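You operate a simulated robot arm through the tools that you are given. There is no shell and no other tool. Be economical: measure what you need, move in short steps, check, and stop when the job is done.

You are at the controls of a simulated two-armed robot. One attempt, no reset.

TASK
Slide the blue mat clear, wipe off the cup ring and lay the mat at the grey stool's place.
Fine: slide it toward the green stool first, never lift it; yellow cloth, put back. What is to be rubbed or washed off counts as gone when no trace of it is left.
Where things are to end (x, y in the base frame): blue mat within 50 mm of [600, 150].

It is judged by the outcome, as a careful person would: the job done as asked, and still so three seconds after it is handed in. It fails if anything else is knocked over, pushed out of place, dropped, spilled or broken. Flat cloth is picked up by pressing the open fingertips on it (5 to 10 N) and closing them slowly along it; thin cloth reads only 2 to 8 mm in the jaws.

THE ROBOT
Two 7-joint arms with two-finger parallel grippers on one trunk, on a base that drives. Base frame: it is fixed to the floor where the robot stands at the start and does not move with it; the origin is under the middle of the robot, x ahead of it, y to its left, z up. Lengths are in mm, angles in rad, forces in N, time in s.
The left shoulder is at the start at [124, 171, 1162], the right one opposite. Places, roughly: cup ring [600, 100, 900]; fruit bowl (23x22x7 cm) [600, 600, 900]; grey stool (40x41x64 cm) [600, 100, 500]. Payload 4.4 kg a hand.
Tool frame (each hand has its own): the origin (TCP) lies between the finger pads and is the grasp point; the fingertips stand 23 mm ahead of it; z points along the fingers, y is the line along which they close. The gripper opens to 94 mm. The fingers are 38 mm wide and 10 mm thick; the gripper's body (54 by 96 mm) begins 39 mm behind the TCP.
Orientation is told as [roll, pitch, yaw] about the base's x, y, z axes, in that order, counted from this pose: with the fingers straight down and closing along the base's y, the tool's x points along the base's -x, its y along +y and its z along -z.

THE INTERFACE
- The arms move only by the tool play_rows. It takes "left_moves", "right_moves" or both (then of equal length, played together; a hand with none holds still); each is a list of rows, each a list of 3 entries, a list of its own where there are three numbers: the turn, a rotation vector about the tool's x, y, z in degrees, then the shift along the tool's x, y, z in mm, then the opening, from 0 (shut) to 1 (fully open). In form: [[[ax, ay, az], [tx, ty, tz], jaw], ...]. A call has 1 to 8 rows; each row shifts and turns the commanded pose from where the row before left it, along the tool's axes as they then stand. Rows are played at 5 a second. More than 50 mm and 0.15 rad between two rows, or a gripper value outside its range, and nothing of the call is played. Where a pose cannot be reached the arm comes as near as it can. A force on the tool above 40 N (or 10 N above the force at the start of the call, whichever is more), or a blocked arm, ends the call early, and 0.2 s more pass. The fingers move at their own pace (about 72 mm/s each) and stop on an object; they squeeze with about 33 N. The grip force told is the motor's: it shows also when the fingers shut on nothing. Time passes only in rows, and 0.2 s behind the last, so rows that do not move let the fingers close. It gives the time, the measured TCP pose, the force on the tool (base axes), the opening and the grip force at its end, in the units of the frame above (readings bear some noise), with the torque about the TCP (base axes, N m) and any sound that the robot's microphone picked up.
- Cameras (640 x 400 px; columns grow to the right, rows downward): "scene" is now at [228.7, 25, 1288.6]; the picture's right is [0.31, -0.95, 0.00], its down [-0.68, -0.22, -0.70] and it looks along [0.67, 0.22, -0.71] (base axes); focal length 214 px, centre (320, 200). "left" rides on the left gripper at [86, -16, -75] in its tool frame; the picture's right is [0.18, 0.98, 0.00], its down [-0.58, 0.11, -0.81] and it looks along [-0.79, 0.15, 0.59] (tool axes); focal length 243 px, centre (320, 200). "right" rides on the right gripper at [86, 16, -74] in its tool frame; the picture's right is [-0.18, 0.98, 0.00], its down [-0.58, -0.11, -0.81] and it looks along [-0.79, -0.15, 0.59] (tool axes); focal length 243 px, centre (320, 200). There is no depth. A picture from a camera that has moved, and an enlarged one, comes with that camera's place and axes in the base frame and with its lens.
- snapshot(camera): a new picture of that camera. No time passes.
- slide_trunk(by): slides the trunk up (or, below 0, down) by that many mm; the arms and the scene camera ride with it, the base frame stays. It gives what a move gives, with no picture.
- drive_base(legs): drives the robot by 1 to 6 legs, each [ahead, left, turn to the left] in mm, mm and rad, along the robot's own axes; the way and the turn of a leg run together, so that a leg with both is an arc; at most 1500 mm and 3.142 rad a leg. The arms and the cameras ride along, it lands a little off, and it stops where it bumps. It gives what a move gives.
- turn_head(pan, tilt): turns the head with the scene camera to pan (to the left, within 1.396 rad either way) and tilt (down, from -0.506 to 1.204), counted from straight ahead of the robot. It gives what a move gives.
- inspect(camera, box): a new picture of the part [left, top, right, bottom] of that camera's present view, enlarged. No time passes.
- sign_off(): hands the job in; it is judged then, once.

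Work in short steps. Places have to be worked out from the pictures, the camera data and where the tool is seen: move nearer, look again, correct. Check each grasp and each placing, and mend what went wrong. You have 120 turns and 108 pictures in all, those below and enlarged ones among them. Open the grippers and draw the arms clear of the work before you hand the job in, unless the task says otherwise; then end with one line.

The tools are called after ">>>" as name(argument=value, ...) on one line, values as JSON. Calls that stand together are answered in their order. play_rows: Moves the arms, as the interface text tells. Its arguments: {"type":"object","properties":{"left_moves":{"type":"array","items":{"type":"array"}},"right_moves":{"type":"array","items":{"type":"array"}}},"required":[]} The other tools are called the same way: slide_trunk (by) slides the trunk up or down; drive_base (legs) drives the base; turn_head (pan, tilt) turns the head that bears the scene camera; snapshot (camera) takes a picture; inspect (camera, box) takes an enlarged picture of a part of a camera's view; sign_off () hands the job in.

At the start:

```text
clock: 0.0
left_eef_pos: [497.3, 339.0, 1191.6]
left_tool_rot: [-0.001, 0.0, 0.0]
left_wrist_force: [0.3, -0.1, 0.9]
left_moment: [0.01, -0.02, -0.04]
left_finger_gap: 94.3
left_grasp_force: 0.0
right_eef_pos: [440.5, -131.3, 1144.6]
right_tool_rot: [-0.001, 0.0, 0.001]
right_wrist_force: [-0.8, 0.0, -0.7]
right_moment: [-0.01, 0.01, 0.01]
right_finger_gap: 94.1
right_grasp_force: 0.0
trunk travel left (down, up): [-175.0, 213.0]
robot x, y, heading: [0.2, -1.6, 0.002]
head pan, tilt: [0.312, 0.789]
```

scene: 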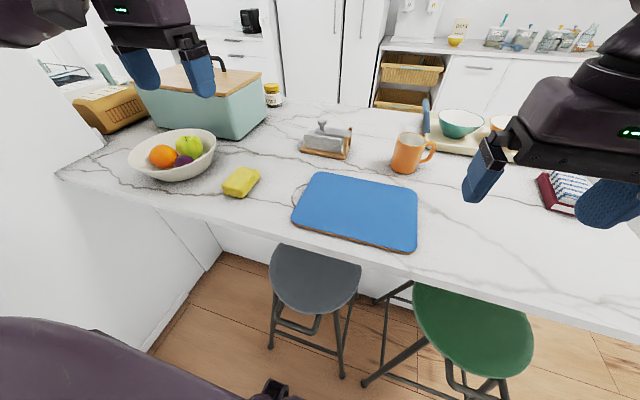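
right: 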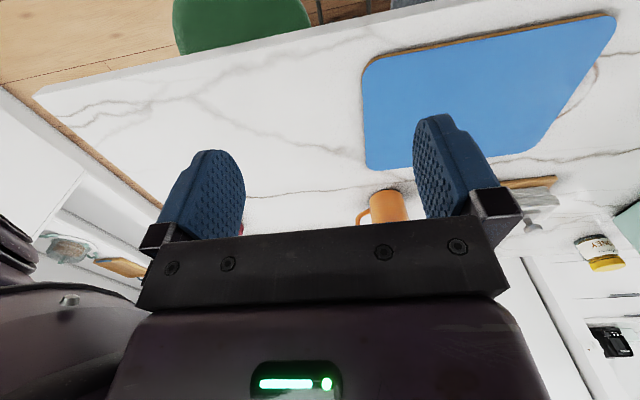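
left: 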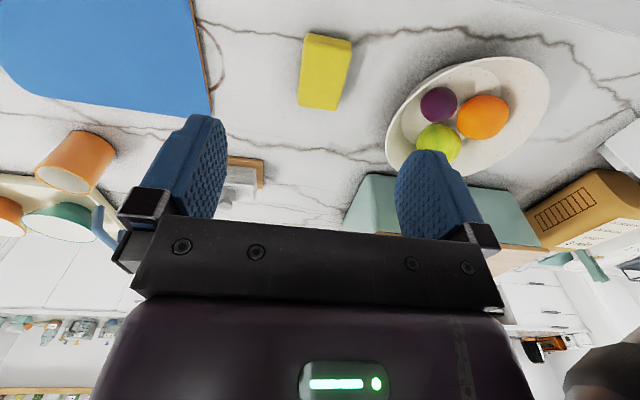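

I'll begin with a closer look at the mat, ring and cloth.

>>> inspect(camera="scene", box=[220, 140, 440, 280])

>>> inspect(camera="left", box=[120, 0, 400, 175])

```text
2.86 times, centred on (330, 210) of scene
camera zoom: at [228.7, 25.0, 1288.6], right [0.31, -0.95, 0.0], down [-0.68, -0.22, -0.7], along [0.67, 0.22, -0.71], focal length 613 px, centre (291, 171)
```

zoom: 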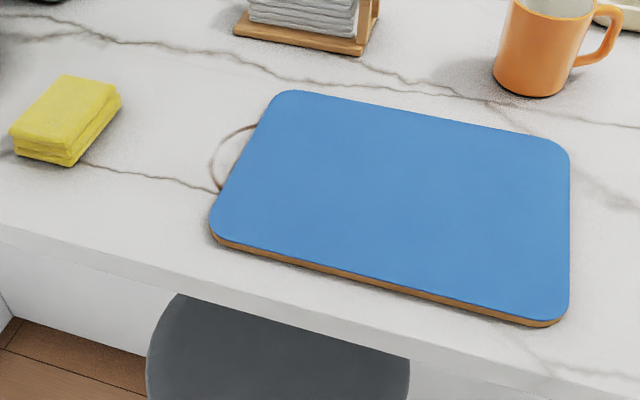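

```text
2.29 times, centred on (260, 88) of left
camera zoom: at [412.1, 325.1, 1265.9], right [-0.18, 0.98, 0.0], down [0.58, 0.11, 0.81], along [0.79, 0.15, -0.59], focal length 555 px, centre (457, 457)
```

zoom: 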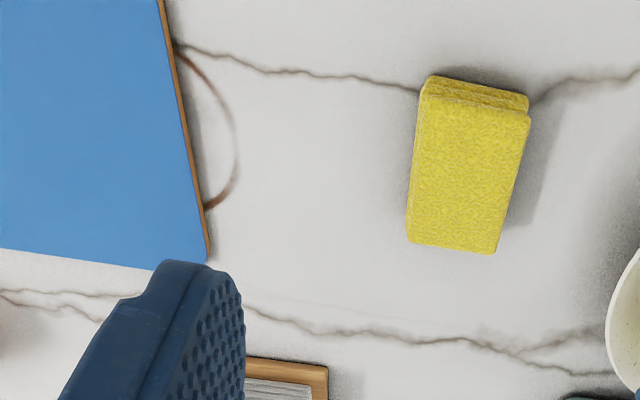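

The mat's left edge is near y≈195, the ring peeks out about x 550–645, and the folded cloth is near (588,362). I'll test the left arm's reach by bringing it down left of the mat edge, still high.

>>> play_rows(left_moves=[[[0, 0, 0], [-20, -16, 38], 1], [[0, 0, 0], [-20, -16, 38], 1], [[0, 0, 0], [-20, -16, 38], 1], [[0, 0, 0], [-20, -16, 38], 1], [[0, 0, 0], [-20, -16, 38], 1]])

```text
clock: 1.2
left_eef_pos: [600.6, 261.0, 999.9]
left_tool_rot: [-0.002, 0.002, 0.0]
left_wrist_force: [0.2, 0.5, -0.4]
left_moment: [0.01, 0.02, -0.02]
left_finger_gap: 93.9
left_grasp_force: 0.0
right_eef_pos: [441.2, -129.3, 1144.1]
right_tool_rot: [0.0, 0.001, 0.0]
right_wrist_force: [0.5, 0.5, -0.5]
right_moment: [0.05, 0.0, 0.0]
right_finger_gap: 94.0
right_grasp_force: 0.0
trunk travel left (down, up): [-175.0, 213.0]
robot x, y, heading: [-0.9, -1.2, -0.003]
head pan, tilt: [0.312, 0.789]
```

Reach is fine. Now I turn the left hand 90° so both open fingers will push squarely on the mat's left edge.

>>> play_rows(left_moves=[[[0, 0, 8.2], [0, 0, 0], 1], [[0, 0, 8.2], [0, 0, 0], 1], [[0, 0, 8.2], [0, 0, 0], 1], [[0, 0, 8.2], [0, 0, 0], 1], [[0, 0, 8.2], [0, 0, 0], 1], [[0, 0, 8.2], [0, 0, 0], 1], [[0, 0, 8.2], [0, 0, 0], 1], [[0, 0, 8.2], [0, 0, 0], 1]])

>>> play_rows(left_moves=[[[0, 0, 8.2], [0, 0, 0], 1], [[0, 0, 8.1], [0, 0, 0], 1], [[0, 0, 8.1], [0, 0, 0], 1], [[0, 0, 0], [0, 0, 20], 1], [[0, 0, 0], [0, 0, 20], 1]])

>>> snapshot(camera="left")

>>> snapshot(camera="scene")

```text
clock: 3.0
left_eef_pos: [598.9, 260.5, 1001.6]
left_tool_rot: [0.001, 0.001, -1.147]
left_wrist_force: [0.8, -0.5, -0.1]
left_moment: [0.0, -0.02, -0.01]
left_finger_gap: 94.0
left_grasp_force: 0.1
right_eef_pos: [439.9, -130.1, 1144.2]
right_tool_rot: [0.001, -0.002, 0.0]
right_wrist_force: [0.9, 0.6, 0.6]
right_moment: [-0.02, -0.03, -0.01]
right_finger_gap: 93.9
right_grasp_force: 0.0
trunk travel left (down, up): [-175.0, 213.0]
robot x, y, heading: [3.9, 1.6, 0.001]
head pan, tilt: [0.312, 0.789]
```

```text
clock: 4.2
left_eef_pos: [597.6, 261.1, 960.6]
left_tool_rot: [0.0, 0.001, -1.569]
left_wrist_force: [0.3, 0.5, 0.1]
left_moment: [-0.01, 0.01, 0.01]
left_finger_gap: 94.0
left_grasp_force: 0.0
right_eef_pos: [441.4, -129.2, 1144.2]
right_tool_rot: [0.001, 0.0, -0.001]
right_wrist_force: [0.1, 0.1, 0.5]
right_moment: [-0.01, -0.02, 0.01]
right_finger_gap: 93.9
right_grasp_force: 0.1
trunk travel left (down, up): [-175.0, 213.0]
robot x, y, heading: [-0.8, -1.2, 0.003]
head pan, tilt: [0.312, 0.789]
```

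```text
102 pictures are left
camera left: at [581.7, 348.8, 1035.6], right [0.98, 0.18, 0.0], down [0.11, -0.58, 0.81], along [0.15, -0.79, -0.59], focal length 243 px, centre (320, 200)
```

left: 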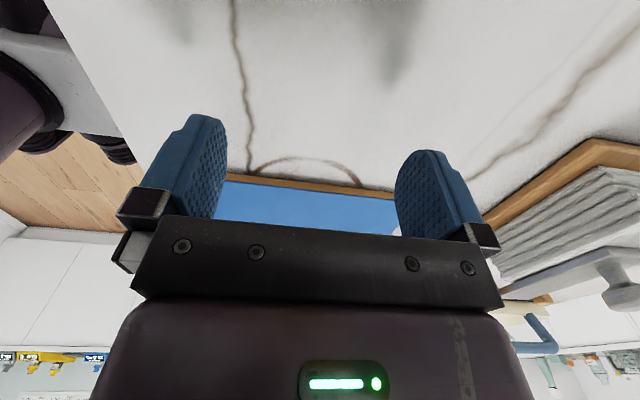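

```text
101 pictures are left
camera scene: at [228.8, 25.1, 1288.6], right [0.31, -0.95, 0.0], down [-0.68, -0.22, -0.7], along [0.67, 0.22, -0.71], focal length 214 px, centre (320, 200)
```

scene: 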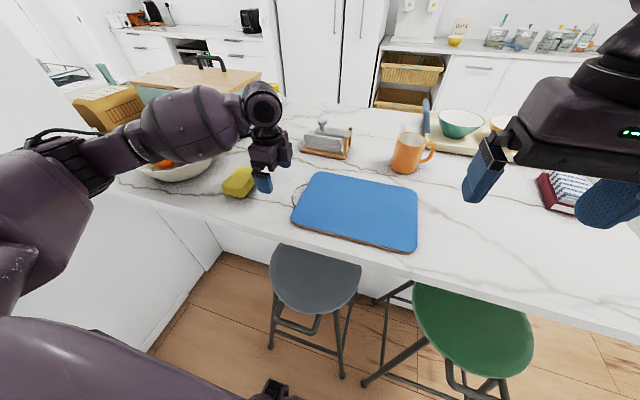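

The fingers are aligned with the left edge. I lower until the fingertips nearly touch the counter (z≈900).

>>> play_rows(left_moves=[[[0, 0, 0], [0, 0, 15], 1], [[0, 0, 0], [0, 0, 12], 1], [[0, 0, 0], [0, 0, 4], 1], [[0, 0, 0], [0, 0, 2], 1], [[0, 0, 0], [0, 0, 0], 1]])

>>> snapshot(camera="left")

```text
clock: 5.4
left_eef_pos: [597.6, 259.9, 928.1]
left_tool_rot: [0.0, 0.001, -1.57]
left_wrist_force: [-0.4, 0.0, -0.2]
left_moment: [0.01, 0.0, 0.0]
left_finger_gap: 94.0
left_grasp_force: 0.1
right_eef_pos: [441.3, -130.4, 1144.9]
right_tool_rot: [0.0, -0.001, 0.001]
right_wrist_force: [0.3, -0.5, -0.1]
right_moment: [-0.04, -0.01, 0.01]
right_finger_gap: 94.2
right_grasp_force: 0.1
trunk travel left (down, up): [-175.0, 213.0]
robot x, y, heading: [2.0, -2.2, -0.004]
head pan, tilt: [0.312, 0.789]
```

```text
100 pictures are left
camera left: at [582.1, 347.4, 1002.7], right [0.98, 0.18, 0.0], down [0.11, -0.58, 0.81], along [0.15, -0.79, -0.59], focal length 243 px, centre (320, 200)
```

left: 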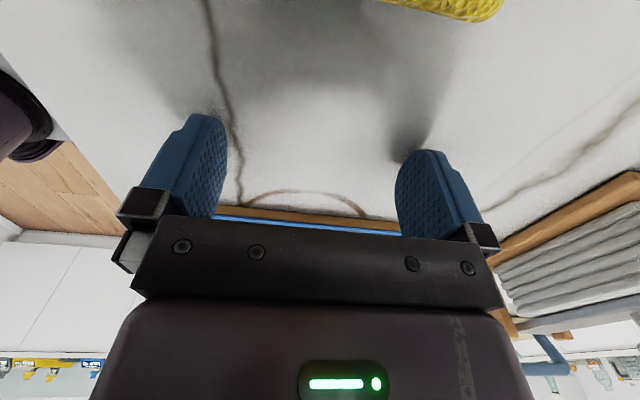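

Still no contact; creeping down a few more mm.

>>> play_rows(left_moves=[[[0, 0, 0], [0, 0, 1.5], 1], [[0, 0, 0], [0, 0, 1], 1], [[0, 0, 0], [0, 0, 1], 1], [[0, 0, 0], [0, 0, 0], 1]])

```text
clock: 6.4
left_eef_pos: [597.8, 259.1, 925.4]
left_tool_rot: [0.002, 0.001, -1.571]
left_wrist_force: [-0.5, -0.4, -0.1]
left_moment: [0.02, -0.02, 0.01]
left_finger_gap: 94.0
left_grasp_force: 0.1
right_eef_pos: [440.5, -130.6, 1144.8]
right_tool_rot: [0.002, 0.0, 0.002]
right_wrist_force: [0.5, 0.8, 0.1]
right_moment: [0.0, -0.01, 0.0]
right_finger_gap: 93.7
right_grasp_force: 0.0
trunk travel left (down, up): [-175.0, 213.0]
robot x, y, heading: [-2.2, 0.6, 0.001]
head pan, tilt: [0.312, 0.789]
```

Fingertips sit about 2 mm above the counter. I now push toward −y (green stool side) gradually.

>>> play_rows(left_moves=[[[0, 0, 0], [-15, 0, 0], 1], [[0, 0, 0], [-15, 0, 0], 1], [[0, 0, 0], [-10, 0, 0], 1], [[0, 0, 0], [-10, 0, 0], 1], [[0, 0, 0], [-10, 0, 0], 1], [[0, 0, 0], [-10, 0, 0], 1], [[0, 0, 0], [-10, 0, 0], 1]])

>>> snapshot(camera="left")

>>> snapshot(camera="scene")

```text
clock: 8.0
left_eef_pos: [597.8, 179.5, 926.4]
left_tool_rot: [0.002, -0.001, -1.57]
left_wrist_force: [-0.5, -0.5, 0.5]
left_moment: [-0.02, -0.01, -0.02]
left_finger_gap: 93.9
left_grasp_force: 0.0
right_eef_pos: [440.0, -130.0, 1143.8]
right_tool_rot: [0.0, 0.001, 0.0]
right_wrist_force: [-0.4, 0.0, 0.3]
right_moment: [0.04, 0.02, 0.01]
right_finger_gap: 93.9
right_grasp_force: 0.0
trunk travel left (down, up): [-175.0, 213.0]
robot x, y, heading: [3.7, -1.5, -0.004]
head pan, tilt: [0.312, 0.789]
```

```text
99 pictures are left
camera left: at [581.6, 267.8, 999.8], right [0.98, 0.18, 0.0], down [0.11, -0.58, 0.81], along [0.15, -0.79, -0.59], focal length 243 px, centre (320, 200)
```

left: 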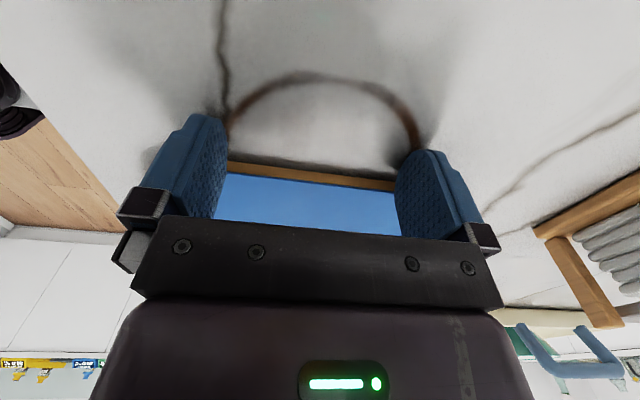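

```text
98 pictures are left
camera scene: at [228.7, 24.9, 1288.6], right [0.31, -0.95, 0.0], down [-0.68, -0.22, -0.7], along [0.67, 0.22, -0.71], focal length 214 px, centre (320, 200)
```

scene: 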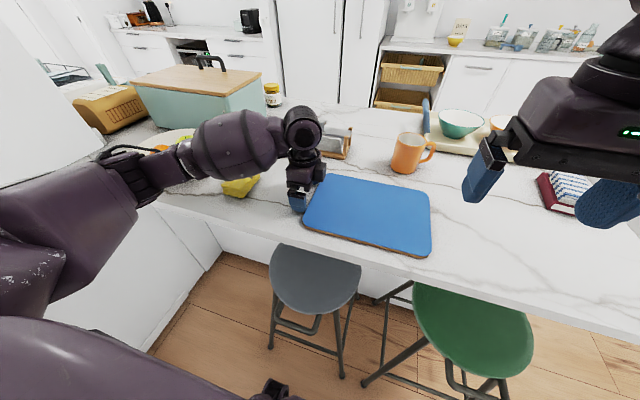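

It slides cleanly. Continuing another 110 mm.

>>> play_rows(left_moves=[[[0, 0, 0], [-14, 0, 0], 1], [[0, 0, 0], [-14, 0, 0], 1], [[0, 0, 0], [-14, 0, 0], 1], [[0, 0, 0], [-14, 0, 0], 1], [[0, 0, 0], [-14, 0, 0], 1], [[0, 0, 0], [-14, 0, 0], 1], [[0, 0, 0], [-14, 0, 0], 1], [[0, 0, 0], [-12, 0, 0], 1]])

>>> snapshot(camera="left")

>>> snapshot(camera="scene")

```text
clock: 9.8
left_eef_pos: [599.4, 69.9, 925.8]
left_tool_rot: [0.001, 0.0, -1.571]
left_wrist_force: [0.0, -0.4, 0.2]
left_moment: [0.01, 0.02, 0.01]
left_finger_gap: 93.9
left_grasp_force: 0.0
right_eef_pos: [439.1, -130.1, 1145.1]
right_tool_rot: [-0.001, 0.0, 0.0]
right_wrist_force: [-0.2, -0.2, 1.1]
right_moment: [0.0, 0.01, 0.01]
right_finger_gap: 93.8
right_grasp_force: 0.1
trunk travel left (down, up): [-175.0, 213.0]
robot x, y, heading: [-3.2, -0.8, -0.003]
head pan, tilt: [0.312, 0.789]
```

```text
97 pictures are left
camera left: at [582.8, 157.7, 1000.1], right [0.98, 0.18, 0.0], down [0.11, -0.58, 0.81], along [0.15, -0.79, -0.59], focal length 243 px, centre (320, 200)
```

left: 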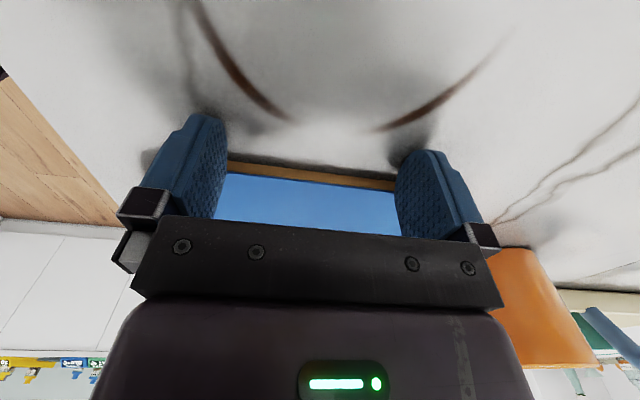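

```text
96 pictures are left
camera scene: at [228.7, 24.8, 1288.6], right [0.31, -0.95, 0.0], down [-0.68, -0.22, -0.7], along [0.67, 0.22, -0.71], focal length 214 px, centre (320, 200)
```

scene: 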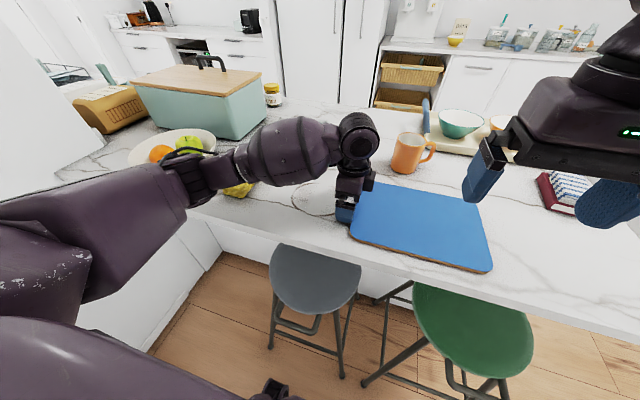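

The ring is nearly all uncovered; a further 75 mm gives room for wiping.

>>> play_rows(left_moves=[[[0, 0, 0], [-13, 0, 0], 1], [[0, 0, 0], [-13, 0, 0], 1], [[0, 0, 0], [-13, 0, 0], 1], [[0, 0, 0], [-13, 0, 0], 1], [[0, 0, 0], [-13, 0, 0], 1], [[0, 0, 0], [-10, 0, 0], 1], [[0, 0, 0], [20, 0, 0], 1], [[0, 0, 0], [0, 0, -40], 1]])

>>> play_rows(left_moves=[[[0, 0, -8.2], [40, 0, -20], 1], [[0, 0, -8.2], [40, 0, 0], 1], [[0, 0, -8.2], [40, 0, 0], 1], [[0, 0, -8.2], [40, 0, 0], 1], [[0, 0, -8.2], [40, 0, 0], 1], [[0, 0, -8.2], [30, 0, 0], 1], [[0, 0, -8.2], [30, 0, 0], 1], [[0, 0, -8.2], [0, 0, 0], 1]])

>>> play_rows(left_moves=[[[0, 0, -8.2], [0, 0, 0], 1], [[0, 0, -8.1], [0, 0, 0], 1], [[0, 0, -8.1], [0, 0, 0], 1], [[0, 0, 0], [0, 0, 0], 1]])

>>> snapshot(camera="left")

>>> snapshot(camera="scene")

```text
clock: 11.6
left_eef_pos: [598.0, 14.4, 966.1]
left_tool_rot: [0.002, 0.0, -1.573]
left_wrist_force: [0.3, -0.1, -0.7]
left_moment: [-0.01, 0.05, -0.01]
left_finger_gap: 93.9
left_grasp_force: 0.0
right_eef_pos: [438.3, -130.3, 1146.1]
right_tool_rot: [0.0, -0.002, -0.001]
right_wrist_force: [1.0, 0.2, -0.2]
right_moment: [0.01, -0.02, -0.03]
right_finger_gap: 94.1
right_grasp_force: 0.0
trunk travel left (down, up): [-175.0, 213.0]
robot x, y, heading: [-3.3, -0.7, -0.001]
head pan, tilt: [0.312, 0.789]
```

```text
clock: 13.4
left_eef_pos: [501.2, 244.5, 984.3]
left_tool_rot: [0.0, 0.0, -0.425]
left_wrist_force: [0.1, -0.1, -0.5]
left_moment: [0.04, -0.01, 0.01]
left_finger_gap: 94.0
left_grasp_force: 0.0
right_eef_pos: [441.4, -130.6, 1144.1]
right_tool_rot: [-0.002, 0.0, -0.001]
right_wrist_force: [0.0, -0.2, -0.4]
right_moment: [0.02, -0.03, 0.03]
right_finger_gap: 93.9
right_grasp_force: 0.1
trunk travel left (down, up): [-175.0, 213.0]
robot x, y, heading: [-1.0, 1.0, 0.002]
head pan, tilt: [0.312, 0.789]
```

```text
clock: 14.4
left_eef_pos: [500.2, 244.7, 983.8]
left_tool_rot: [0.001, 0.0, 0.003]
left_wrist_force: [-0.3, -0.4, -0.4]
left_moment: [-0.01, 0.03, 0.0]
left_finger_gap: 94.1
left_grasp_force: 0.1
right_eef_pos: [440.6, -129.5, 1145.3]
right_tool_rot: [0.0, 0.0, -0.001]
right_wrist_force: [-0.5, 0.6, 0.8]
right_moment: [0.03, 0.0, 0.02]
right_finger_gap: 94.0
right_grasp_force: 0.2
trunk travel left (down, up): [-175.0, 213.0]
robot x, y, heading: [-0.9, 0.7, -0.001]
head pan, tilt: [0.312, 0.789]
```

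```text
95 pictures are left
camera left: at [414.8, 229.9, 1059.2], right [-0.19, 0.98, 0.0], down [0.58, 0.11, 0.81], along [0.79, 0.15, -0.59], focal length 243 px, centre (320, 200)
```

left: 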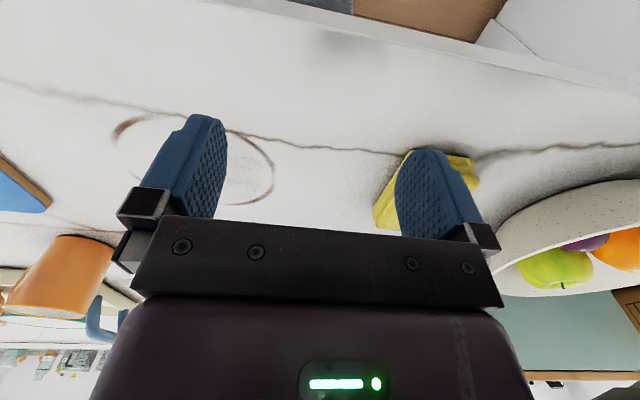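

```text
94 pictures are left
camera scene: at [228.7, 25.0, 1288.6], right [0.31, -0.95, 0.0], down [-0.68, -0.22, -0.7], along [0.67, 0.22, -0.71], focal length 214 px, centre (320, 200)
```

scene: 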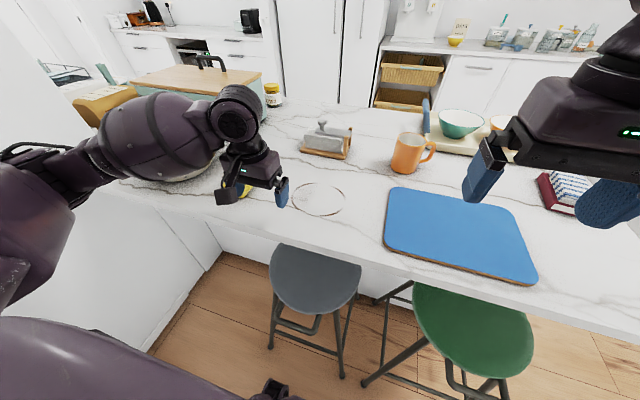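

The ring is fully exposed. I'll zoom on it for geometry, and move the left hand up and over the cloth at about (588,362).

>>> inspect(camera="scene", box=[270, 160, 370, 235])

>>> play_rows(left_moves=[[[0, 0, 0], [0, 0, -30], 1], [[0, 0, 0], [-10, 40, -10], 1], [[0, 0, 0], [-10, 40, 0], 1], [[0, 0, 0], [-10, 37, 0], 1], [[0, 0, 0], [0, 0, 0], 1]])

>>> snapshot(camera="left")

```text
5.33 times, centred on (320, 198) of scene
camera zoom: at [228.7, 25.0, 1288.6], right [0.31, -0.95, 0.0], down [-0.68, -0.22, -0.7], along [0.67, 0.22, -0.71], focal length 1144 px, centre (320, 213)
```

zoom: 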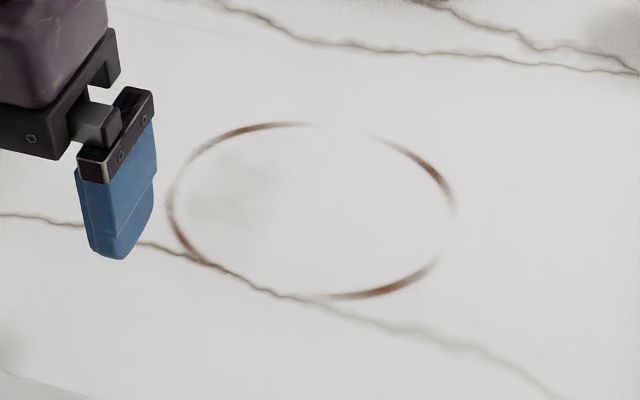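

```text
clock: 15.6
left_eef_pos: [532.1, 360.6, 1024.6]
left_tool_rot: [-0.001, 0.001, 0.001]
left_wrist_force: [0.1, -1.4, -0.4]
left_moment: [0.04, -0.01, 0.03]
left_finger_gap: 94.1
left_grasp_force: 0.0
right_eef_pos: [440.6, -130.6, 1144.5]
right_tool_rot: [0.0, 0.0, 0.001]
right_wrist_force: [-0.1, -0.1, 0.1]
right_moment: [-0.03, 0.0, -0.01]
right_finger_gap: 94.0
right_grasp_force: 0.0
trunk travel left (down, up): [-175.0, 213.0]
robot x, y, heading: [-1.9, -3.9, 0.007]
head pan, tilt: [0.312, 0.789]
```

```text
92 pictures are left
camera left: at [445.7, 345.8, 1099.2], right [-0.18, 0.98, 0.0], down [0.58, 0.11, 0.81], along [0.79, 0.15, -0.59], focal length 243 px, centre (320, 200)
```

left: 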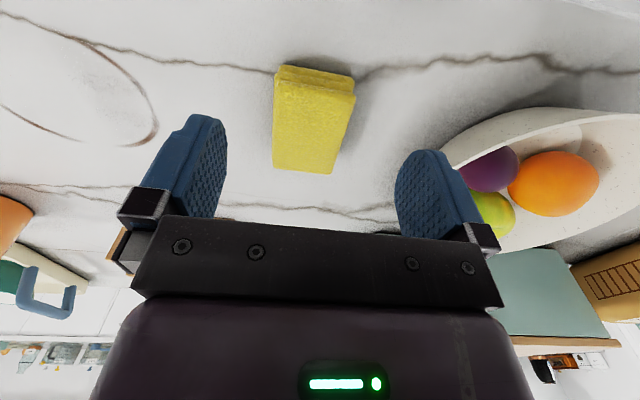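

The ring centre is about (600,147) with radius ~62 mm. The folded cloth is at about (589,362), ~60 mm across y, ~23 mm thick. I'll straddle it and lower to grip above its bottom.

>>> play_rows(left_moves=[[[0, 0, 0], [-30, 1, 20], 1], [[0, 0, 0], [-27, 0, 30], 1], [[0, 0, 0], [0, 0, 20], 1], [[0, 0, 0], [0, 0, 15], 1], [[0, 0, 0], [0, 0, 7], 1], [[0, 0, 0], [0, 0, 0], 1]])

>>> snapshot(camera="left")

>>> inspect(camera="scene", box=[200, 140, 300, 220])

```text
clock: 17.0
left_eef_pos: [588.7, 363.1, 932.4]
left_tool_rot: [0.001, -0.001, 0.001]
left_wrist_force: [-0.2, 0.4, 0.3]
left_moment: [0.0, -0.01, 0.01]
left_finger_gap: 93.9
left_grasp_force: 0.1
right_eef_pos: [440.7, -130.1, 1144.7]
right_tool_rot: [-0.001, -0.001, 0.0]
right_wrist_force: [0.7, 0.0, 0.0]
right_moment: [-0.02, 0.02, 0.02]
right_finger_gap: 93.9
right_grasp_force: 0.1
trunk travel left (down, up): [-175.0, 213.0]
robot x, y, heading: [-0.2, 1.9, 0.0]
head pan, tilt: [0.312, 0.789]
```

```text
91 pictures are left
camera left: at [503.2, 349.0, 1006.8], right [-0.18, 0.98, 0.0], down [0.58, 0.11, 0.81], along [0.79, 0.15, -0.59], focal length 243 px, centre (320, 200)
```

left: 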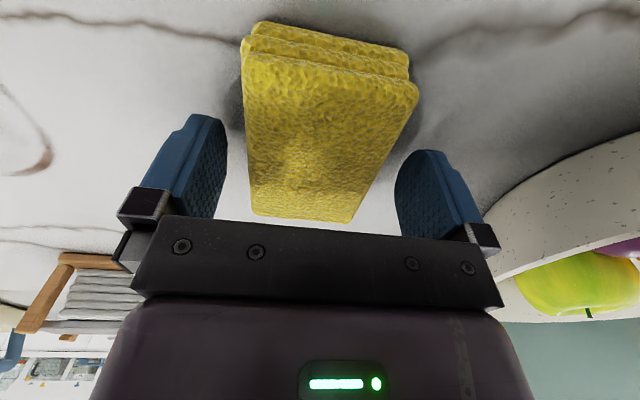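

```text
5.00 times, centred on (250, 180) of scene
camera zoom: at [228.7, 25.0, 1288.6], right [0.31, -0.95, 0.0], down [-0.68, -0.22, -0.7], along [0.67, 0.22, -0.71], focal length 1072 px, centre (670, 300)
```

zoom: 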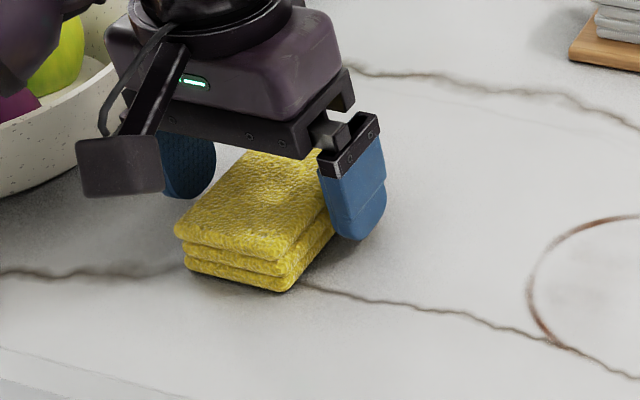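

The fingers straddle the cloth well. Closing on it.

>>> play_rows(left_moves=[[[0, 0, 0], [0, 0, 0], 0.8], [[0, 0, 0], [0, 0, 0], 0.6], [[0, 0, 0], [0, 0, 0], 0.4], [[0, 0, 0], [0, 0, 0], 0.3], [[0, 0, 0], [0, 0, 0], 0.3]])

>>> inspect(camera="scene", box=[200, 140, 300, 220])

```text
clock: 18.2
left_eef_pos: [588.6, 364.6, 932.5]
left_tool_rot: [-0.001, 0.001, 0.001]
left_wrist_force: [0.5, -0.2, -0.2]
left_moment: [-0.01, -0.02, -0.02]
left_finger_gap: 61.1
left_grasp_force: 32.3
right_eef_pos: [438.3, -129.6, 1145.6]
right_tool_rot: [0.0, -0.001, -0.001]
right_wrist_force: [-0.3, 0.3, -0.3]
right_moment: [-0.01, -0.01, 0.01]
right_finger_gap: 93.8
right_grasp_force: 0.0
trunk travel left (down, up): [-175.0, 213.0]
robot x, y, heading: [0.5, 0.6, -0.004]
head pan, tilt: [0.312, 0.789]
```

```text
5.00 times, centred on (250, 180) of scene
camera zoom: at [228.7, 25.0, 1288.6], right [0.31, -0.95, 0.0], down [-0.68, -0.22, -0.7], along [0.67, 0.22, -0.71], focal length 1072 px, centre (670, 300)
```

zoom: 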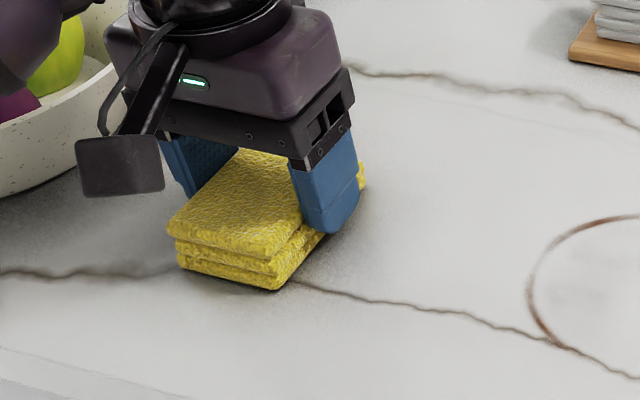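

Good grip (61 mm). Lifting and carrying to the ring's near-left part.

>>> play_rows(left_moves=[[[0, 0, 0], [0, 0, -20], 0.3], [[0, 0, 0], [0, 0, -20], 0.3], [[0, 0, 0], [5, -40, 0], 0.3], [[0, 0, 0], [5, -40, 0], 0.3], [[0, 0, 0], [5, -40, 0], 0.3], [[0, 0, 0], [5, -40, 0], 0.3], [[0, 0, 0], [0, 0, 20], 0.3], [[0, 0, 0], [0, 0, 12], 0.3]])

>>> snapshot(camera="left")

```text
clock: 20.0
left_eef_pos: [568.7, 201.9, 940.7]
left_tool_rot: [-0.001, 0.0, 0.001]
left_wrist_force: [0.7, -1.4, -0.1]
left_moment: [0.01, 0.0, -0.03]
left_finger_gap: 61.2
left_grasp_force: 33.5
right_eef_pos: [440.3, -130.6, 1145.3]
right_tool_rot: [0.0, 0.0, 0.0]
right_wrist_force: [0.8, 0.6, -0.3]
right_moment: [0.01, -0.01, 0.02]
right_finger_gap: 94.2
right_grasp_force: 0.2
trunk travel left (down, up): [-175.0, 213.0]
robot x, y, heading: [0.3, -4.1, -0.007]
head pan, tilt: [0.312, 0.789]
```

```text
88 pictures are left
camera left: at [482.5, 187.1, 1015.4], right [-0.18, 0.98, 0.0], down [0.58, 0.11, 0.81], along [0.79, 0.15, -0.59], focal length 243 px, centre (320, 200)
```

left: 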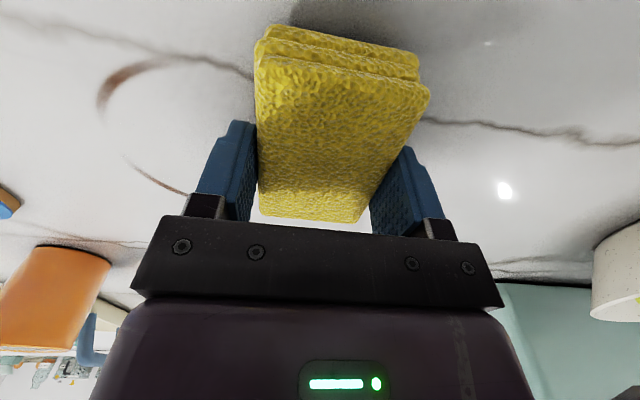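

Cloth is held above the counter. I press it down in small steps until a few newtons show.

>>> play_rows(left_moves=[[[0, 0, 0], [0, 0, 5], 0.3], [[0, 0, 0], [0, 0, 2], 0.3], [[0, 0, 0], [0, 0, 1.5], 0.3], [[0, 0, 0], [0, 0, 1], 0.3], [[0, 0, 0], [0, 0, 0], 0.3]])

```text
clock: 21.2
left_eef_pos: [567.4, 201.8, 932.5]
left_tool_rot: [0.001, -0.002, 0.001]
left_wrist_force: [1.5, 2.6, 10.1]
left_moment: [0.11, 0.33, -0.06]
left_finger_gap: 61.2
left_grasp_force: 33.2
right_eef_pos: [439.8, -130.8, 1145.9]
right_tool_rot: [-0.001, -0.002, -0.001]
right_wrist_force: [0.1, -0.1, 0.7]
right_moment: [0.0, 0.02, 0.01]
right_finger_gap: 93.9
right_grasp_force: 0.0
trunk travel left (down, up): [-175.0, 213.0]
robot x, y, heading: [1.8, -0.6, -0.008]
head pan, tilt: [0.312, 0.789]
```

10 N of contact. Wiping in lanes along x, stepping in −y.

>>> play_rows(left_moves=[[[0, 0, 0], [-25, 0, 0], 0.3], [[0, 0, 0], [-25, 0, 0], 0.3], [[0, 0, 0], [-25, 0, 0], 0.3], [[0, 0, 0], [0, -22, 0], 0.3], [[0, 0, 0], [27, 0, 0], 0.3], [[0, 0, 0], [27, 0, 0], 0.3], [[0, 0, 0], [27, 0, 0], 0.3], [[0, 0, 0], [0, -22, 0], 0.3]])

>>> play_rows(left_moves=[[[0, 0, 0], [-27, 0, 0], 0.3], [[0, 0, 0], [-27, 0, 0], 0.3], [[0, 0, 0], [-27, 0, 0], 0.3], [[0, 0, 0], [0, -22, 0], 0.3], [[0, 0, 0], [27, 0, 0], 0.3], [[0, 0, 0], [27, 0, 0], 0.3], [[0, 0, 0], [27, 0, 0], 0.3], [[0, 0, 0], [0, -22, 0], 0.3]])

>>> play_rows(left_moves=[[[0, 0, 0], [-27, 0, 0], 0.3], [[0, 0, 0], [-27, 0, 0], 0.3], [[0, 0, 0], [-27, 0, 0], 0.3], [[0, 0, 0], [0, -18, 0], 0.3], [[0, 0, 0], [27, 0, 0], 0.3], [[0, 0, 0], [27, 0, 0], 0.3], [[0, 0, 0], [27, 0, 0], 0.3], [[0, 0, 0], [0, 0, 0], 0.3]])

>>> snapshot(camera="left")

>>> inspect(camera="scene", box=[250, 150, 390, 250])

```text
clock: 23.0
left_eef_pos: [557.2, 160.8, 932.9]
left_tool_rot: [0.001, -0.002, 0.0]
left_wrist_force: [0.0, 4.9, 17.1]
left_moment: [0.04, -0.12, 0.13]
left_finger_gap: 61.3
left_grasp_force: 32.6
right_eef_pos: [438.7, -130.4, 1145.0]
right_tool_rot: [0.0, -0.002, 0.0]
right_wrist_force: [-0.2, 0.3, 0.5]
right_moment: [0.01, 0.0, 0.02]
right_finger_gap: 93.9
right_grasp_force: 0.0
trunk travel left (down, up): [-175.0, 213.0]
robot x, y, heading: [-1.1, 0.3, -0.002]
head pan, tilt: [0.312, 0.789]
```

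```text
clock: 24.8
left_eef_pos: [558.6, 113.6, 931.8]
left_tool_rot: [0.0, 0.0, 0.0]
left_wrist_force: [1.2, 2.4, 10.1]
left_moment: [-0.01, -0.33, 0.12]
left_finger_gap: 61.2
left_grasp_force: 33.0
right_eef_pos: [439.7, -130.6, 1145.5]
right_tool_rot: [0.0, 0.0, 0.001]
right_wrist_force: [-0.2, 0.1, 0.3]
right_moment: [-0.02, -0.01, 0.04]
right_finger_gap: 94.1
right_grasp_force: 0.0
trunk travel left (down, up): [-175.0, 213.0]
robot x, y, heading: [0.4, 2.1, -0.0]
head pan, tilt: [0.312, 0.789]
```

```text
clock: 26.6
left_eef_pos: [561.1, 97.4, 932.7]
left_tool_rot: [0.001, 0.0, 0.001]
left_wrist_force: [4.7, 0.4, 13.2]
left_moment: [-0.05, -0.28, 0.01]
left_finger_gap: 61.1
left_grasp_force: 32.7
right_eef_pos: [440.9, -129.6, 1145.9]
right_tool_rot: [-0.001, 0.0, 0.0]
right_wrist_force: [-0.1, -0.2, -0.7]
right_moment: [0.0, 0.0, 0.03]
right_finger_gap: 94.0
right_grasp_force: 0.1
trunk travel left (down, up): [-175.0, 213.0]
robot x, y, heading: [-0.4, 3.7, 0.001]
head pan, tilt: [0.312, 0.789]
```

```text
87 pictures are left
camera left: at [475.1, 82.6, 1006.7], right [-0.18, 0.98, 0.0], down [0.58, 0.11, 0.81], along [0.79, 0.15, -0.59], focal length 243 px, centre (320, 200)
```

left: 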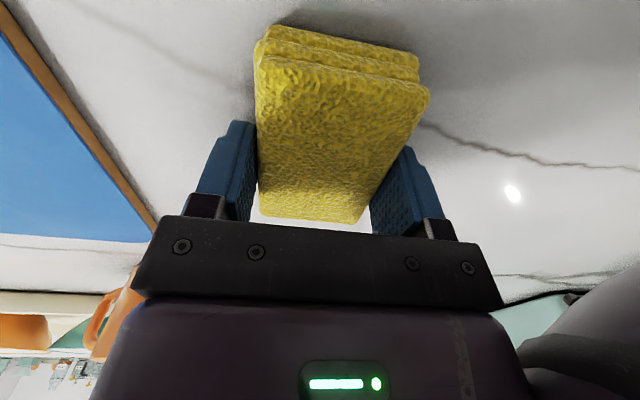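

```text
4.00 times, centred on (320, 200) of scene
camera zoom: at [228.1, 24.9, 1288.8], right [0.31, -0.95, 0.0], down [-0.68, -0.22, -0.7], along [0.67, 0.22, -0.71], focal length 858 px, centre (320, 200)
```

zoom: 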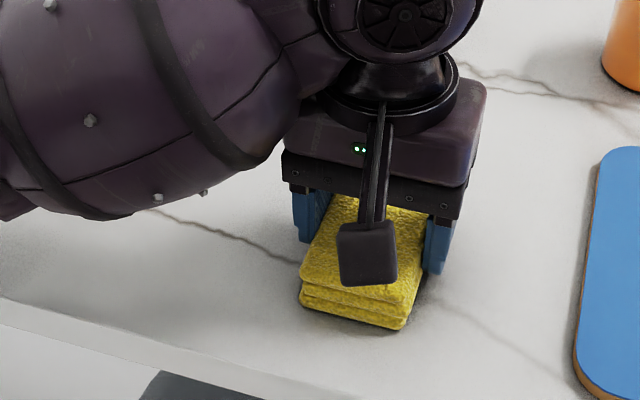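

Now lift the cloth and carry it back above its place, then look at the counter for traces.

>>> play_rows(left_moves=[[[0, 0, 0], [0, 0, -30], 0.3], [[0, 0, 0], [0, 0, -20], 0.3], [[0, 0, 0], [-4, 45, 0], 0.3], [[0, 0, 0], [-4, 45, 0], 0.3], [[0, 0, 0], [-4, 45, 0], 0.3], [[0, 0, 0], [-5, 45, 0], 0.3], [[0, 0, 0], [-5, 45, 0], 0.3], [[0, 0, 0], [-5, 41, 0], 0.3]])

>>> inspect(camera="scene", box=[270, 160, 370, 235])

>>> snapshot(camera="left")

```text
clock: 28.4
left_eef_pos: [586.8, 364.9, 981.4]
left_tool_rot: [-0.001, 0.0, -0.002]
left_wrist_force: [0.9, 0.1, -1.2]
left_moment: [0.02, 0.0, 0.0]
left_finger_gap: 61.0
left_grasp_force: 33.2
right_eef_pos: [439.5, -129.4, 1144.5]
right_tool_rot: [-0.001, 0.0, 0.0]
right_wrist_force: [0.0, -0.3, -1.1]
right_moment: [0.04, 0.01, 0.0]
right_finger_gap: 93.9
right_grasp_force: 0.1
trunk travel left (down, up): [-175.0, 213.0]
robot x, y, heading: [-2.5, 1.0, -0.006]
head pan, tilt: [0.312, 0.789]
```

```text
5.33 times, centred on (320, 198) of scene
camera zoom: at [228.4, 25.5, 1288.7], right [0.31, -0.95, 0.0], down [-0.68, -0.22, -0.7], along [0.67, 0.22, -0.71], focal length 1144 px, centre (320, 213)
```

zoom: 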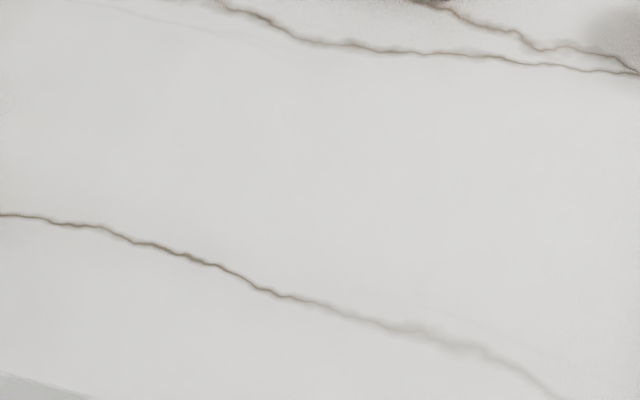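

```text
84 pictures are left
camera left: at [500.3, 350.1, 1056.6], right [-0.18, 0.98, 0.0], down [0.58, 0.11, 0.81], along [0.79, 0.15, -0.59], focal length 243 px, centre (320, 200)
```

left: 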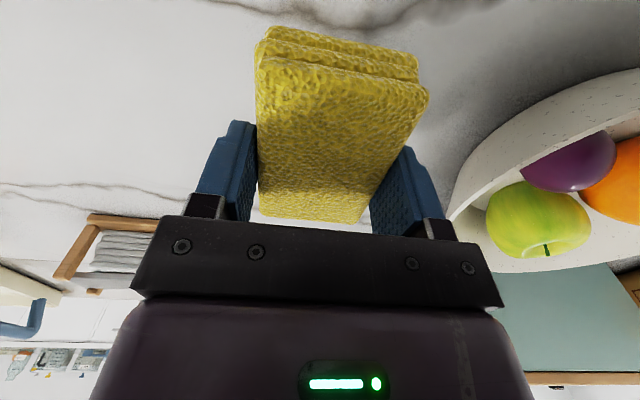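

No trace of the ring remains. Setting the cloth back down at (588,363).

>>> play_rows(left_moves=[[[0, 0, 0], [-1, -1, 25], 0.3], [[0, 0, 0], [0, 0, 15], 0.3], [[0, 0, 0], [0, 0, 5], 0.3], [[0, 0, 0], [0, 0, 3], 0.3], [[0, 0, 0], [0, 0, 0], 0.3]])

```text
clock: 29.6
left_eef_pos: [589.6, 361.1, 932.0]
left_tool_rot: [0.0, -0.001, 0.001]
left_wrist_force: [0.2, 0.4, -0.6]
left_moment: [-0.03, -0.03, 0.02]
left_finger_gap: 61.2
left_grasp_force: 32.8
right_eef_pos: [440.7, -130.0, 1144.2]
right_tool_rot: [0.0, 0.0, 0.0]
right_wrist_force: [0.2, -0.6, 0.2]
right_moment: [0.0, 0.0, 0.02]
right_finger_gap: 94.0
right_grasp_force: 0.1
trunk travel left (down, up): [-175.0, 213.0]
robot x, y, heading: [-0.6, 3.1, 0.005]
head pan, tilt: [0.312, 0.789]
```

It is within a millimetre of the counter; nudge to contact, release and rise.

>>> play_rows(left_moves=[[[0, 0, 0], [0, 0, 1], 0.3], [[0, 0, 0], [0, 0, 0], 0.5], [[0, 0, 0], [0, 0, 0], 0.8], [[0, 0, 0], [0, 0, 0], 1], [[0, 0, 0], [0, 0, -15], 1], [[0, 0, 0], [0, 0, -30], 1], [[0, 0, 0], [0, 0, -40], 1], [[0, 0, 0], [0, 0, -40], 1]])

>>> play_rows(left_moves=[[[0, 0, 0], [20, 0, -40], 1], [[0, 0, 0], [20, 0, -40], 1], [[0, 0, 0], [25, 0, -40], 1], [[0, 0, 0], [25, 0, -10], 1], [[0, 0, 0], [0, 0, 0], 1]])

>>> snapshot(camera="scene")

>>> snapshot(camera="left")

```text
clock: 31.4
left_eef_pos: [591.8, 359.9, 1058.8]
left_tool_rot: [-0.001, 0.001, 0.001]
left_wrist_force: [-0.7, 0.3, 0.0]
left_moment: [0.03, -0.02, -0.01]
left_finger_gap: 94.2
left_grasp_force: 0.2
right_eef_pos: [440.2, -130.1, 1144.7]
right_tool_rot: [0.0, 0.0, -0.002]
right_wrist_force: [0.1, 0.3, 0.2]
right_moment: [0.0, -0.02, 0.0]
right_finger_gap: 94.1
right_grasp_force: 0.0
trunk travel left (down, up): [-175.0, 213.0]
robot x, y, heading: [-0.2, -1.4, -0.0]
head pan, tilt: [0.312, 0.789]
```

```text
clock: 32.6
left_eef_pos: [499.4, 358.3, 1186.0]
left_tool_rot: [0.001, 0.001, 0.0]
left_wrist_force: [0.2, 0.2, 0.5]
left_moment: [-0.01, 0.01, -0.02]
left_finger_gap: 94.1
left_grasp_force: 0.0
right_eef_pos: [440.2, -130.6, 1145.4]
right_tool_rot: [0.001, 0.002, 0.0]
right_wrist_force: [1.3, 0.1, 0.2]
right_moment: [0.01, 0.02, 0.01]
right_finger_gap: 93.8
right_grasp_force: 0.0
trunk travel left (down, up): [-175.0, 213.0]
robot x, y, heading: [-3.0, -1.9, -0.0]
head pan, tilt: [0.312, 0.789]
```

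```text
83 pictures are left
camera scene: at [229.4, 24.9, 1288.3], right [0.31, -0.95, 0.0], down [-0.68, -0.22, -0.7], along [0.67, 0.22, -0.71], focal length 214 px, centre (320, 200)
```

scene: 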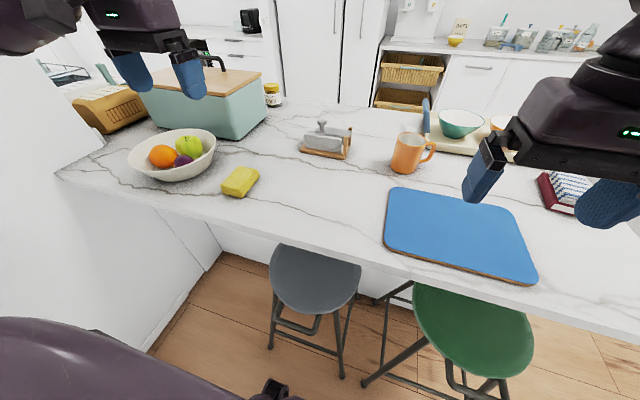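

```text
82 pictures are left
camera left: at [413.8, 344.9, 1260.6], right [-0.18, 0.98, 0.0], down [0.58, 0.11, 0.81], along [0.79, 0.15, -0.59], focal length 243 px, centre (320, 200)
```

left: 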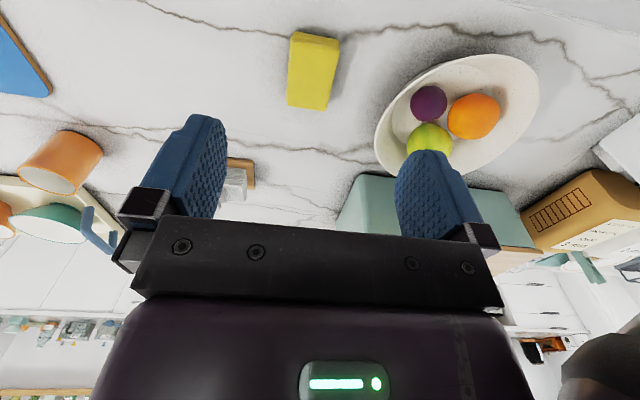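

The cloth is back in place. Next the right hand goes to the right side of the mat (right edge at y≈−310, centre x≈607) to push it back toward +y.

>>> play_rows(right_moves=[[[0, 0, 0], [-24, -34.5, 18], 1], [[0, 0, 0], [-24, -34.5, 20], 1], [[0, 0, 0], [-24, -34.5, 20], 1], [[0, 0, 0], [-24, -34.5, 20], 1], [[0, 0, 0], [-24, -34.5, 20], 1], [[0, 0, 0], [-24, -34.5, 20], 1], [[0, 0, 0], [-23, -33, 20], 1], [[0, 0, -8.2], [0, 0, 0], 1]])

>>> play_rows(right_moves=[[[0, 0, -8.2], [0, 0, 0], 1], [[0, 0, -8.2], [0, 0, 0], 1], [[0, 0, -8.2], [0, 0, 0], 1], [[0, 0, -8.2], [0, 0, 0], 1], [[0, 0, -8.2], [0, 0, 0], 1], [[0, 0, -8.2], [0, 0, 0], 1], [[0, 0, -8.2], [0, 0, 0], 1], [[0, 0, -8.2], [0, 0, 0], 1]])

>>> play_rows(right_moves=[[[0, 0, -8.1], [0, 0, 0], 1], [[0, 0, -8.1], [0, 0, 0], 1], [[0, 0, 0], [0, 0, 15], 1], [[0, 0, 0], [0, 0, 15], 1], [[0, 0, 0], [0, 0, 0], 1]])

>>> snapshot(camera="right")

>>> snapshot(camera="scene")

```text
clock: 34.4
left_eef_pos: [499.8, 361.4, 1187.4]
left_tool_rot: [0.001, 0.0, 0.001]
left_wrist_force: [-0.5, -0.2, -0.3]
left_moment: [-0.01, -0.05, 0.02]
left_finger_gap: 94.0
left_grasp_force: 0.0
right_eef_pos: [606.5, -369.8, 1006.2]
right_tool_rot: [0.001, 0.0, 0.144]
right_wrist_force: [0.1, -0.4, 0.2]
right_moment: [0.02, -0.01, 0.0]
right_finger_gap: 94.2
right_grasp_force: 0.1
trunk travel left (down, up): [-175.0, 213.0]
robot x, y, heading: [0.5, 1.0, -0.003]
head pan, tilt: [0.312, 0.789]
```

```text
clock: 36.2
left_eef_pos: [499.5, 360.6, 1186.3]
left_tool_rot: [0.001, 0.001, 0.0]
left_wrist_force: [0.2, 0.7, 0.0]
left_moment: [0.01, 0.01, 0.03]
left_finger_gap: 94.2
left_grasp_force: 0.0
right_eef_pos: [580.9, -313.6, 1035.4]
right_tool_rot: [0.0, 0.001, 0.763]
right_wrist_force: [0.0, 0.7, 0.4]
right_moment: [-0.03, -0.03, -0.01]
right_finger_gap: 94.1
right_grasp_force: 0.1
right hand out of reach, approached as far as the arm can: row 4, 5, 6, 7, 8
trunk travel left (down, up): [-175.0, 213.0]
robot x, y, heading: [-1.2, 0.8, 0.001]
head pan, tilt: [0.312, 0.789]
```

```text
clock: 37.4
left_eef_pos: [499.6, 358.6, 1187.0]
left_tool_rot: [0.0, 0.001, -0.001]
left_wrist_force: [-1.1, -0.2, 0.0]
left_moment: [-0.01, 0.0, -0.03]
left_finger_gap: 94.2
left_grasp_force: 0.2
right_eef_pos: [580.8, -291.7, 999.0]
right_tool_rot: [-0.039, -0.002, 0.843]
right_wrist_force: [0.4, -0.7, 0.1]
right_moment: [0.03, -0.02, -0.02]
right_finger_gap: 94.0
right_grasp_force: 0.1
right hand out of reach, approached as far as the arm can: row 1, 2
trunk travel left (down, up): [-175.0, 213.0]
robot x, y, heading: [-3.7, 3.3, -0.002]
head pan, tilt: [0.312, 0.789]
```

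```text
81 pictures are left
camera right: at [509.7, -342.0, 1073.2], right [-0.61, 0.79, -0.04], down [0.44, 0.38, 0.81], along [0.66, 0.48, -0.58], focal length 243 px, centre (320, 200)
```

right: 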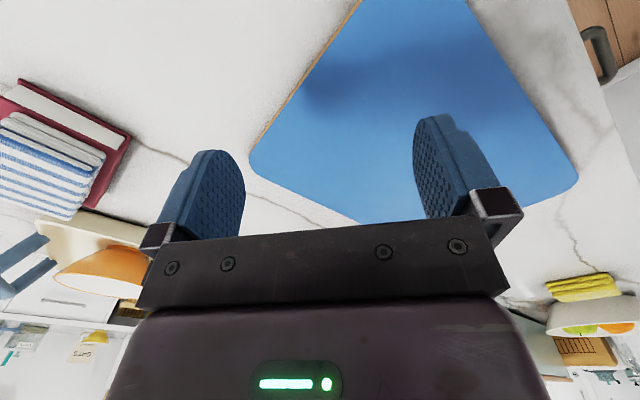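

```text
80 pictures are left
camera scene: at [228.6, 24.6, 1288.7], right [0.31, -0.95, 0.0], down [-0.68, -0.22, -0.7], along [0.67, 0.22, -0.71], focal length 214 px, centre (320, 200)
```

scene: 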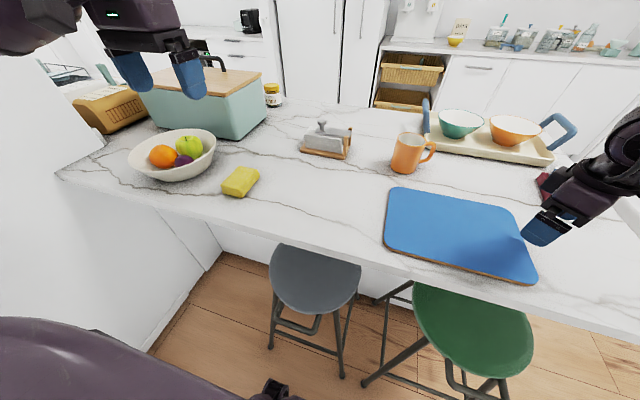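

The right wrist runs out of range when turned there. I'll go back to yaw 0, away from the mat, and instead push with the closed fingers' side face (38 mm wide) through the mat's centre line.

>>> play_rows(right_moves=[[[0, 0, 8], [0, 0, -20], 1], [[0, 0, 8], [0, 0, -10], 1], [[0, 0, 8], [0, 0, 0], 1], [[0, 0, 8], [0, 0, 0], 0.6], [[0, 0, 8], [0, 0, 0], 0.3], [[0, 0, 8], [0, 0, 0], 0], [[0, 0, 0], [0, 0, 0], 0]])

>>> inspect(camera="scene", box=[365, 165, 565, 295])

```text
clock: 39.0
left_eef_pos: [498.7, 360.8, 1187.0]
left_tool_rot: [0.001, 0.0, -0.001]
left_wrist_force: [-0.1, 0.8, -0.5]
left_moment: [0.01, -0.01, -0.02]
left_finger_gap: 93.9
left_grasp_force: 0.1
right_eef_pos: [580.2, -289.0, 1029.1]
right_tool_rot: [-0.024, -0.03, 0.005]
right_wrist_force: [-0.2, 0.0, 0.2]
right_moment: [0.03, -0.03, 0.02]
right_finger_gap: 0.0
right_grasp_force: 32.9
trunk travel left (down, up): [-175.0, 213.0]
robot x, y, heading: [-2.8, -5.0, -0.003]
head pan, tilt: [0.312, 0.789]
```

```text
3.08 times, centred on (465, 230) of scene
camera zoom: at [228.6, 25.0, 1288.6], right [0.31, -0.95, 0.0], down [-0.68, -0.22, -0.7], along [0.67, 0.22, -0.71], focal length 660 px, centre (-126, 108)
```

zoom: 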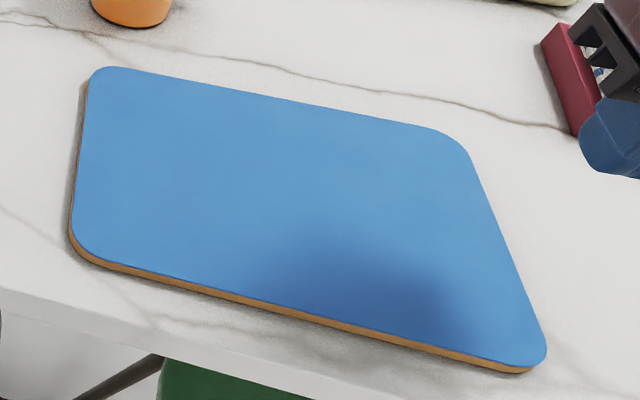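

Mat now measures about 203×281 mm, centre ≈(601,−160), right edge ≈ −303. I move the closed right hand to (602,−350) and straighten the small tilt.

>>> play_rows(right_moves=[[[-1.4, 1.7, 0], [-10, -30, 0], 0], [[0, 0, 0], [-11, -30, 0], 0], [[0, 0, 0], [0, 0, 0], 0]])

```text
clock: 39.8
left_eef_pos: [500.3, 360.2, 1186.1]
left_tool_rot: [0.0, -0.001, 0.001]
left_wrist_force: [-0.1, -0.3, 0.2]
left_moment: [0.01, -0.01, 0.01]
left_finger_gap: 94.1
left_grasp_force: 0.1
right_eef_pos: [602.2, -347.9, 1029.9]
right_tool_rot: [0.0, -0.001, 0.006]
right_wrist_force: [-0.6, -0.2, 0.1]
right_moment: [0.02, -0.01, -0.02]
right_finger_gap: 0.0
right_grasp_force: 33.4
trunk travel left (down, up): [-175.0, 213.0]
robot x, y, heading: [0.4, -1.6, 0.007]
head pan, tilt: [0.312, 0.789]
```

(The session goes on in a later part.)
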